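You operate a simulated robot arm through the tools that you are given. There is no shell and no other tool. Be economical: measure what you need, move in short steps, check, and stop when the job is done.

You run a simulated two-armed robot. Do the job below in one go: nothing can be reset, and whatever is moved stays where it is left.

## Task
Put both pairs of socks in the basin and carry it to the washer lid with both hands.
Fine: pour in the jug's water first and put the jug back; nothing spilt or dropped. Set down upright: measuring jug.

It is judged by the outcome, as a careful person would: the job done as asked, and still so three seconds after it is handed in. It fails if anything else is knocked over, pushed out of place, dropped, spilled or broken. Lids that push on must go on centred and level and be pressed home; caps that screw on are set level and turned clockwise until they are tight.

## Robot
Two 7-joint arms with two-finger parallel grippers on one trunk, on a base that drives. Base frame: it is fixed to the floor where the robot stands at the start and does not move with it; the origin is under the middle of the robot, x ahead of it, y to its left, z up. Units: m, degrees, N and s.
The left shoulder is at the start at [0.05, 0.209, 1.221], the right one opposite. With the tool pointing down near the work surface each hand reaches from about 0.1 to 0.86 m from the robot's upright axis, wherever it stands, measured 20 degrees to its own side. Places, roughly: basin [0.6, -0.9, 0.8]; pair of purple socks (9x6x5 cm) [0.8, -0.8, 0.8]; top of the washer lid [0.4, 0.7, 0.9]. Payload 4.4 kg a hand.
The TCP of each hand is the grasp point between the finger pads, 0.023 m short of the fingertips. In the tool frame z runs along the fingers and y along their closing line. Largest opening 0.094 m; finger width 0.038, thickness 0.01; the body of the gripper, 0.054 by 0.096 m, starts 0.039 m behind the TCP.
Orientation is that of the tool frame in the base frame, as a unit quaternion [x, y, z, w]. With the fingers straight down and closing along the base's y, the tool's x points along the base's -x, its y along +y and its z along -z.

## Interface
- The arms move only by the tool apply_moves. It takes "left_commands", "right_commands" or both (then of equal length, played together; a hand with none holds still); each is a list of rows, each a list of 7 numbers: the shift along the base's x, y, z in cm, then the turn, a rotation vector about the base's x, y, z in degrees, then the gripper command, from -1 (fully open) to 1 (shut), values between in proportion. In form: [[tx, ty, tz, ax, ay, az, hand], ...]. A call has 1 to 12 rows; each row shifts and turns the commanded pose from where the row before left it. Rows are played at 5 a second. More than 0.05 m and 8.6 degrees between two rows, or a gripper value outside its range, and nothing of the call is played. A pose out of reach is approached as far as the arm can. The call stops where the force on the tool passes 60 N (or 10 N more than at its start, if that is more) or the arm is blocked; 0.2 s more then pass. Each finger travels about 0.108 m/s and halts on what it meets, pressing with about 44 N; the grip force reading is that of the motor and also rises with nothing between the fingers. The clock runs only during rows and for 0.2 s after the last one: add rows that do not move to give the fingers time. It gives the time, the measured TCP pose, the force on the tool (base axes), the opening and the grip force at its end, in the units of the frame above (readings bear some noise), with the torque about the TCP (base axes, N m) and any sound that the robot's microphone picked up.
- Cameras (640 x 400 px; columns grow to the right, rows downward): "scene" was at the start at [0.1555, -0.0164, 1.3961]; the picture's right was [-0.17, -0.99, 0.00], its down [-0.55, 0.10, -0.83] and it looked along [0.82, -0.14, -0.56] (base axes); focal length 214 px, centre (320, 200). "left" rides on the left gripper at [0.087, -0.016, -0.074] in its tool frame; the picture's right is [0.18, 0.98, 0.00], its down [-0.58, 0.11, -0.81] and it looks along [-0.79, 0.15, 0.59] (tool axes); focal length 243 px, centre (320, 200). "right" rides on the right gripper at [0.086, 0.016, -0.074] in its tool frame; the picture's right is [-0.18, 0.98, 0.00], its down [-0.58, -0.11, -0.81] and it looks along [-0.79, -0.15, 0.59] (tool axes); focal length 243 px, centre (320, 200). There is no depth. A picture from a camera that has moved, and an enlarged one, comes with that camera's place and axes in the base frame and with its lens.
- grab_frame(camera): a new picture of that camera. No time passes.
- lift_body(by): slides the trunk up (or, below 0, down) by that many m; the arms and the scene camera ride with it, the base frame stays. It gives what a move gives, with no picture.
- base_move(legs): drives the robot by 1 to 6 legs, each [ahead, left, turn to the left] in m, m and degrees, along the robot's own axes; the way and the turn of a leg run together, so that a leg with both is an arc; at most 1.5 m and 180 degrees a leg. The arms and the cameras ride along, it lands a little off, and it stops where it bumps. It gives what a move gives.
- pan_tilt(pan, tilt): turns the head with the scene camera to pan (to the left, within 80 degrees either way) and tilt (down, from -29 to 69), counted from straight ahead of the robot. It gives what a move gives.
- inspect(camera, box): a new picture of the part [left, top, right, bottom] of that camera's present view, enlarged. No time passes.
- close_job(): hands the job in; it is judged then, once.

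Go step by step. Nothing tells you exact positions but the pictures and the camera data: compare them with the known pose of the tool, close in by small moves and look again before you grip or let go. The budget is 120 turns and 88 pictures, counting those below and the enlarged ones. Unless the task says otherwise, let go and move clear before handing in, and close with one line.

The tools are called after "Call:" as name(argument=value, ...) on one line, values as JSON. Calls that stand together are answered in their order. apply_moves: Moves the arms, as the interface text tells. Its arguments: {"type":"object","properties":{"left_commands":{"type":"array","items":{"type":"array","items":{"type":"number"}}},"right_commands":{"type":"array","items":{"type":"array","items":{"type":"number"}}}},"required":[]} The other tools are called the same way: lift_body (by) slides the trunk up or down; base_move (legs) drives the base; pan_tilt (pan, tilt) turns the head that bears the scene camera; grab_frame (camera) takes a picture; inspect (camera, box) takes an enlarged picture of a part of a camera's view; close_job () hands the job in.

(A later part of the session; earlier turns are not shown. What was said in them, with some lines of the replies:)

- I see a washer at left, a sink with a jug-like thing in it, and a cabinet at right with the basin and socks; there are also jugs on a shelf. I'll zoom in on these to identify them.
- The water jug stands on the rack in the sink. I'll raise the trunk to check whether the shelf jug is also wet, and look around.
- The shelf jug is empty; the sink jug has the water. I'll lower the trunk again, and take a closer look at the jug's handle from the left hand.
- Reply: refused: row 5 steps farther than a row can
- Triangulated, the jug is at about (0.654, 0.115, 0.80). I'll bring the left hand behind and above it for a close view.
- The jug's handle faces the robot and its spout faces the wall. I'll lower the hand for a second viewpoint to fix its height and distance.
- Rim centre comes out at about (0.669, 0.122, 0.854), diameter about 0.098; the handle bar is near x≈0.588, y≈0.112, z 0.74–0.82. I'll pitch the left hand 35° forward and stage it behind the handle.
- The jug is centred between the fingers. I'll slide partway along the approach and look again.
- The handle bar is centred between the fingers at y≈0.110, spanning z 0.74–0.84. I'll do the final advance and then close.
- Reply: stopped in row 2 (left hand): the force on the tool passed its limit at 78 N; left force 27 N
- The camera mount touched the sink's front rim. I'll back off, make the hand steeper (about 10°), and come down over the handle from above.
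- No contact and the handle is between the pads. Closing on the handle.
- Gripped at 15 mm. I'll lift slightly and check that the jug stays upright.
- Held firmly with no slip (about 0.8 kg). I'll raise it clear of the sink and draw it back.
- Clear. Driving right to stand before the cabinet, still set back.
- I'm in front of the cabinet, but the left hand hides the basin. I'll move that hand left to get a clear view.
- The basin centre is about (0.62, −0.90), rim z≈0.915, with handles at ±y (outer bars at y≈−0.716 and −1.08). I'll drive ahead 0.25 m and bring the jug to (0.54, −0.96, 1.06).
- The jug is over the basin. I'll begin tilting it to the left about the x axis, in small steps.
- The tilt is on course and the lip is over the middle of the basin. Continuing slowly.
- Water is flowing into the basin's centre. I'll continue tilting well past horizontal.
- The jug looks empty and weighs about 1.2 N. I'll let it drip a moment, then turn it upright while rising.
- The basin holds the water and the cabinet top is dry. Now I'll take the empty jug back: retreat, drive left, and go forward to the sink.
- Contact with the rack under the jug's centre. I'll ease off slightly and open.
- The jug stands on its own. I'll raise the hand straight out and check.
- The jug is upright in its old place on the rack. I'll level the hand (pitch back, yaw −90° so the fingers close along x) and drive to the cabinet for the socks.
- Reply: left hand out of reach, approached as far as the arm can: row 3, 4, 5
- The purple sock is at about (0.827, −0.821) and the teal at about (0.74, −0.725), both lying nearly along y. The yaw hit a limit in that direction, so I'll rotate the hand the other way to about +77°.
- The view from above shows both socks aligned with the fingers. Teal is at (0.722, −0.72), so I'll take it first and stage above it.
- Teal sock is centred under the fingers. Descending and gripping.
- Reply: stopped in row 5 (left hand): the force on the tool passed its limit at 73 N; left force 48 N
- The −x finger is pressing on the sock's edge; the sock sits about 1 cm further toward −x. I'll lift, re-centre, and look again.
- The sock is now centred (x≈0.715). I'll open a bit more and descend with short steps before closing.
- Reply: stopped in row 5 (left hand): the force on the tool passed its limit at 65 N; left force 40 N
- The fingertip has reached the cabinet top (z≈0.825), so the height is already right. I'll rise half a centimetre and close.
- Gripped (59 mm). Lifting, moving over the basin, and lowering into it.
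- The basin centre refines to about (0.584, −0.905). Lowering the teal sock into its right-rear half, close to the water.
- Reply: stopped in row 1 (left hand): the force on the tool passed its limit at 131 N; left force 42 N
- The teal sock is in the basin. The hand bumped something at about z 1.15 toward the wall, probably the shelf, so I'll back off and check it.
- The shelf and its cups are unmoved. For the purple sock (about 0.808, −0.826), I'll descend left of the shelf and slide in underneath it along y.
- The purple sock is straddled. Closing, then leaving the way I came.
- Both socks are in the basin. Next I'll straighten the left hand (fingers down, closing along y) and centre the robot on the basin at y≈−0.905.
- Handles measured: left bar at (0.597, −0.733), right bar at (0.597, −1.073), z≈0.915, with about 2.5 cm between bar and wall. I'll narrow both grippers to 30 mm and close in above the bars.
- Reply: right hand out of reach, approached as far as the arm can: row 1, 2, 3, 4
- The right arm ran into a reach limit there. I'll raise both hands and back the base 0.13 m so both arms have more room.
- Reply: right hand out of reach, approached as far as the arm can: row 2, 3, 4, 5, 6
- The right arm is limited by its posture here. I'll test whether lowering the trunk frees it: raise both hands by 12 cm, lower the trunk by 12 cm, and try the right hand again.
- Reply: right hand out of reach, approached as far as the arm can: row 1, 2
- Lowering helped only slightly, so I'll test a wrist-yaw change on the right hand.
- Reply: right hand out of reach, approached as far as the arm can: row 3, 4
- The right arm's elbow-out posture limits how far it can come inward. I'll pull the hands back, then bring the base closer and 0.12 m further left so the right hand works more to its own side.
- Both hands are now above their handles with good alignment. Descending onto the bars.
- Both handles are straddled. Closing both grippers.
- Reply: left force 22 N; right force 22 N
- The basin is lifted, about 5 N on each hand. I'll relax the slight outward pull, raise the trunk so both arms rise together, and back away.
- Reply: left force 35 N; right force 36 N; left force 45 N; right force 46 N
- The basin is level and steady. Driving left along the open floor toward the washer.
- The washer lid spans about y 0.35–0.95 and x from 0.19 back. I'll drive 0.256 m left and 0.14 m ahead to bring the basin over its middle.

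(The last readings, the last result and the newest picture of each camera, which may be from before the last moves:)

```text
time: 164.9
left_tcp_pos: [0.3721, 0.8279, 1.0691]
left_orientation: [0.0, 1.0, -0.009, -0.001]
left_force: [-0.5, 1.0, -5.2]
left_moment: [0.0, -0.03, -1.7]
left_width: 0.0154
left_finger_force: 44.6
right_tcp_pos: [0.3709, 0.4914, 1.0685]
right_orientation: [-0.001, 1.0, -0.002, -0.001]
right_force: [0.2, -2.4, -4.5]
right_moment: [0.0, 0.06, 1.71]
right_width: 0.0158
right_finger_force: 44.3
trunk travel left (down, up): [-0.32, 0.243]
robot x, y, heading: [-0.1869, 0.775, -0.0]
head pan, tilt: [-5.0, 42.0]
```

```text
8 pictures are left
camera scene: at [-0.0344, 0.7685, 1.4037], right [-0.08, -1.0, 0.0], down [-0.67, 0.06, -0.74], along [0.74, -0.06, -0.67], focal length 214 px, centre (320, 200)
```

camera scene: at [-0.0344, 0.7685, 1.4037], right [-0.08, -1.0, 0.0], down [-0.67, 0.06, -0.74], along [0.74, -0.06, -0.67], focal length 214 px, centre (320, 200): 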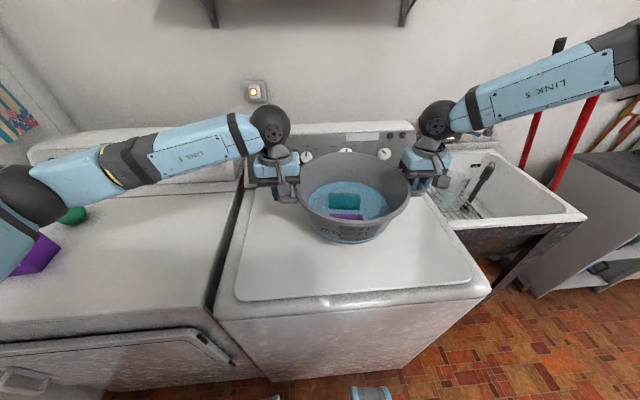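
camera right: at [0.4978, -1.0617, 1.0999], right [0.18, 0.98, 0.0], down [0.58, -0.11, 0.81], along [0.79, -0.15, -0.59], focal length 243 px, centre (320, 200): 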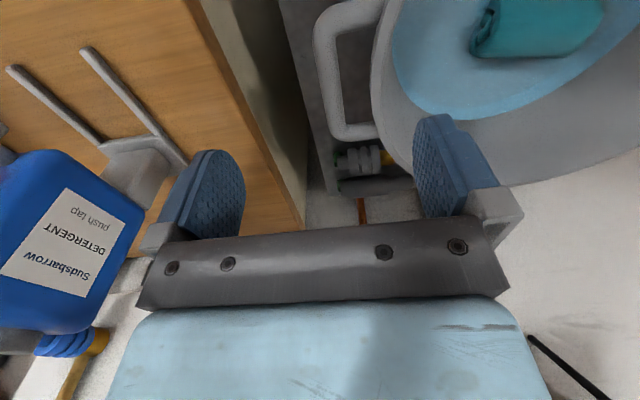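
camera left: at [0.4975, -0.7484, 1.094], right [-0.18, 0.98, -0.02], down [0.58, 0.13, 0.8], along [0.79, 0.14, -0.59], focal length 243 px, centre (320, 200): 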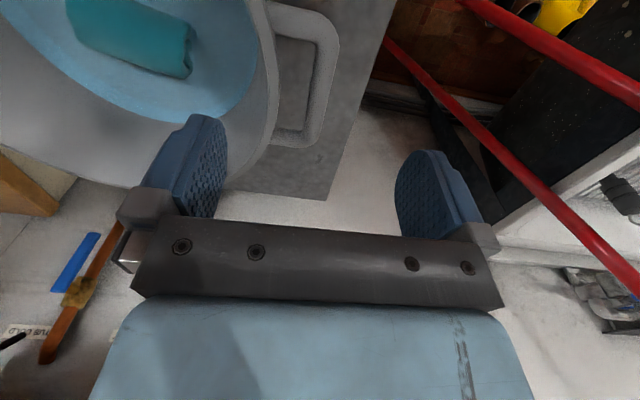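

The basin is over the lid's middle. Lowering with the trunk to just above the lid, then in fine steps.

Call:
lift_body(by=-0.065)

Call:
inspect(camera="scene", box=[220, 120, 480, 310])

```text
time: 165.9
left_tcp_pos: [0.371, 0.8275, 1.0118]
left_orientation: [-0.001, 1.0, -0.012, 0.005]
left_force: [13.8, 4.6, 40.9]
left_moment: [-0.03, -0.14, -1.72]
left_width: 0.0157
left_finger_force: 44.0
right_tcp_pos: [0.3719, 0.491, 1.0114]
right_orientation: [0.0, 1.0, 0.0, 0.006]
right_force: [18.7, -12.1, 40.5]
right_moment: [0.02, 0.14, 1.72]
right_width: 0.0166
right_finger_force: 44.4
trunk travel left (down, up): [-0.255, 0.308]
robot x, y, heading: [-0.1851, 0.779, 0.4]
head pan, tilt: [-5.0, 42.0]
```

```text
2.11 times, centred on (350, 215) of scene
camera zoom: at [-0.0386, 0.7692, 1.3409], right [-0.09, -1.0, 0.0], down [-0.66, 0.06, -0.75], along [0.74, -0.06, -0.67], focal length 452 px, centre (257, 168)
```

zoom: 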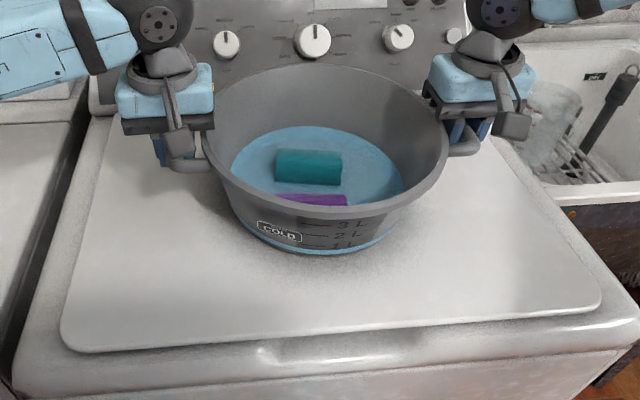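

The basin has reached the lid (z≈0.925) and the hands press down 40 N each. I'll ease that off before opening.

Call:
apply_moves(left_commands=[[0, 0, 0.4, 0, 0, 0, 1], [0, 0, 0.2, 0, 0, 0, 1], [0, 0, 0, 0, 0, 0, 1]], right_commands=[[0, 0, 0.4, 0, 0, 0, 1], [0, 0, 0.2, 0, 0, 0, 1], [0, 0, 0, 0, 0, 0, 1]])

```text
time: 166.8
left_tcp_pos: [0.3717, 0.8287, 1.0115]
left_orientation: [-0.001, 1.0, -0.009, 0.001]
left_force: [9.3, 4.8, 32.0]
left_moment: [-0.1, -0.54, -1.66]
left_width: 0.016
left_finger_force: 44.4
right_tcp_pos: [0.3693, 0.4915, 1.0096]
right_orientation: [-0.001, 1.0, -0.001, -0.001]
right_force: [6.6, 0.6, 7.7]
right_moment: [0.17, -1.13, 1.69]
right_width: 0.0157
right_finger_force: 43.4
trunk travel left (down, up): [-0.255, 0.308]
robot x, y, heading: [-0.1843, 0.7777, -0.1]
head pan, tilt: [-5.0, 42.0]
```

Call:
apply_moves(left_commands=[[0, 0, 0.2, 0, 0, 0, 1], [0, 0, 0, 0, 0, 0, 1]], right_commands=[[0, 0, 0.1, 0, 0, 0, 1], [0, 0, 0, 0, 0, 0, 1]])

```text
time: 167.3
left_tcp_pos: [0.3701, 0.828, 1.0107]
left_orientation: [0.0, 1.0, -0.009, -0.001]
left_force: [-1.2, 5.9, 13.5]
left_moment: [-0.18, -0.9, -1.49]
left_width: 0.0156
left_finger_force: 43.7
right_tcp_pos: [0.3695, 0.4921, 1.0108]
right_orientation: [0.0, 1.0, -0.001, -0.003]
right_force: [-0.9, 0.6, -2.7]
right_moment: [-0.08, 0.26, 1.78]
right_width: 0.016
right_finger_force: 43.7
trunk travel left (down, up): [-0.255, 0.308]
robot x, y, heading: [-0.1868, 0.778, -0.2]
head pan, tilt: [-5.0, 42.0]
```

Nearly load-free. Opening both grippers just enough to clear the bars.

Call:
apply_moves(left_commands=[[0, 0, 0, 0, 0, 0, 0.65], [0, 0, 0, 0, 0, 0, 0.5], [0, 0, 0, 0, 0, 0, 0.36], [0, 0, 0, 0, 0, 0, 0.36]], right_commands=[[0, 0, 0, 0, 0, 0, 0.65], [0, 0, 0, 0, 0, 0, 0.5], [0, 0, 0, 0, 0, 0, 0.36], [0, 0, 0, 0, 0, 0, 0.36]])

Call:
apply_moves(left_commands=[[0, 0, 1, 0, 0, 0, 0.36], [0, 0, 2, 0, 0, 0, 0.36], [0, 0, 3, 0, 0, 0, 0.36], [0, 0, 3, 0, 0, 0, 0.36], [0, 2, 3, 0, 0, 0, 0.36], [0, 3, 0, 0, 0, 0, 0.36]], right_commands=[[0, 0, 1, 0, 0, 0, 0.36], [0, 0, 2, 0, 0, 0, 0.36], [0, 0, 3, 0, 0, 0, 0.36], [0, 0, 3, 0, 0, 0, 0.36], [0, -2, 3, 0, 0, 0, 0.36], [0, -2, 0, 0, 0, 0, 0.36]])

Call:
inspect(camera="scene", box=[200, 100, 520, 310])

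```text
time: 168.3
left_tcp_pos: [0.3723, 0.8278, 1.0115]
left_orientation: [0.0, 1.0, -0.009, 0.0]
left_force: [0.2, -0.1, 0.4]
left_moment: [-0.01, 0.0, -0.01]
left_width: 0.0299
left_finger_force: 0.1
right_tcp_pos: [0.3712, 0.4912, 1.0115]
right_orientation: [-0.001, 1.0, 0.0, 0.0]
right_force: [-0.8, 0.0, 0.6]
right_moment: [0.02, -0.01, -0.03]
right_width: 0.0301
right_finger_force: 0.2
trunk travel left (down, up): [-0.255, 0.308]
robot x, y, heading: [-0.1899, 0.7763, 0.3]
head pan, tilt: [-5.0, 42.0]
```

```text
time: 169.8
left_tcp_pos: [0.3729, 0.878, 1.1317]
left_orientation: [0.0, 1.0, -0.009, 0.0]
left_force: [0.1, 0.5, -0.2]
left_moment: [-0.01, -0.02, 0.01]
left_width: 0.0302
left_finger_force: 0.0
right_tcp_pos: [0.3704, 0.4517, 1.1306]
right_orientation: [-0.001, 1.0, -0.001, -0.001]
right_force: [0.1, 1.3, 0.0]
right_moment: [-0.01, 0.01, -0.01]
right_width: 0.0302
right_finger_force: 0.0
trunk travel left (down, up): [-0.255, 0.308]
robot x, y, heading: [-0.1859, 0.7778, 0.1]
head pan, tilt: [-5.0, 42.0]
```

```text
1.90 times, centred on (360, 205) of scene
camera zoom: at [-0.0346, 0.7693, 1.3388], right [-0.09, -1.0, 0.0], down [-0.67, 0.06, -0.74], along [0.74, -0.06, -0.67], focal length 408 px, centre (244, 190)
```

zoom: 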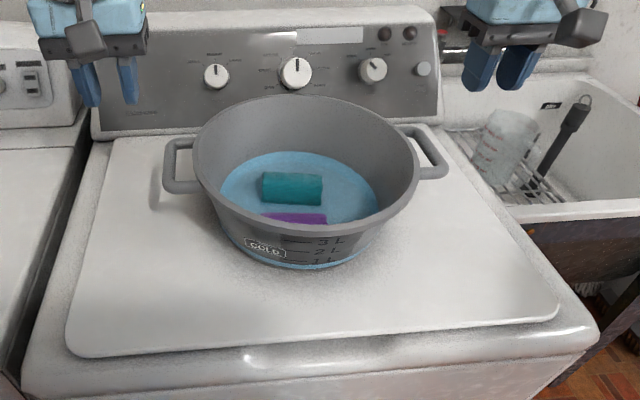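

The basin stands flat on the washer lid with the water and both pairs of socks inside, the jug is upright on its rack, and both hands are clear. Handing in.

Call:
close_job()

```text
The job is handed in.
```

The basin is on the washer lid, carried there with both hands, with the jug's water and both pairs of socks in it. The jug is back upright on the rack in the sink. I saw nothing spilt or dropped. The left hand bumped the sink rim and the wall shelf on the way; the cups on the shelf didn't move.
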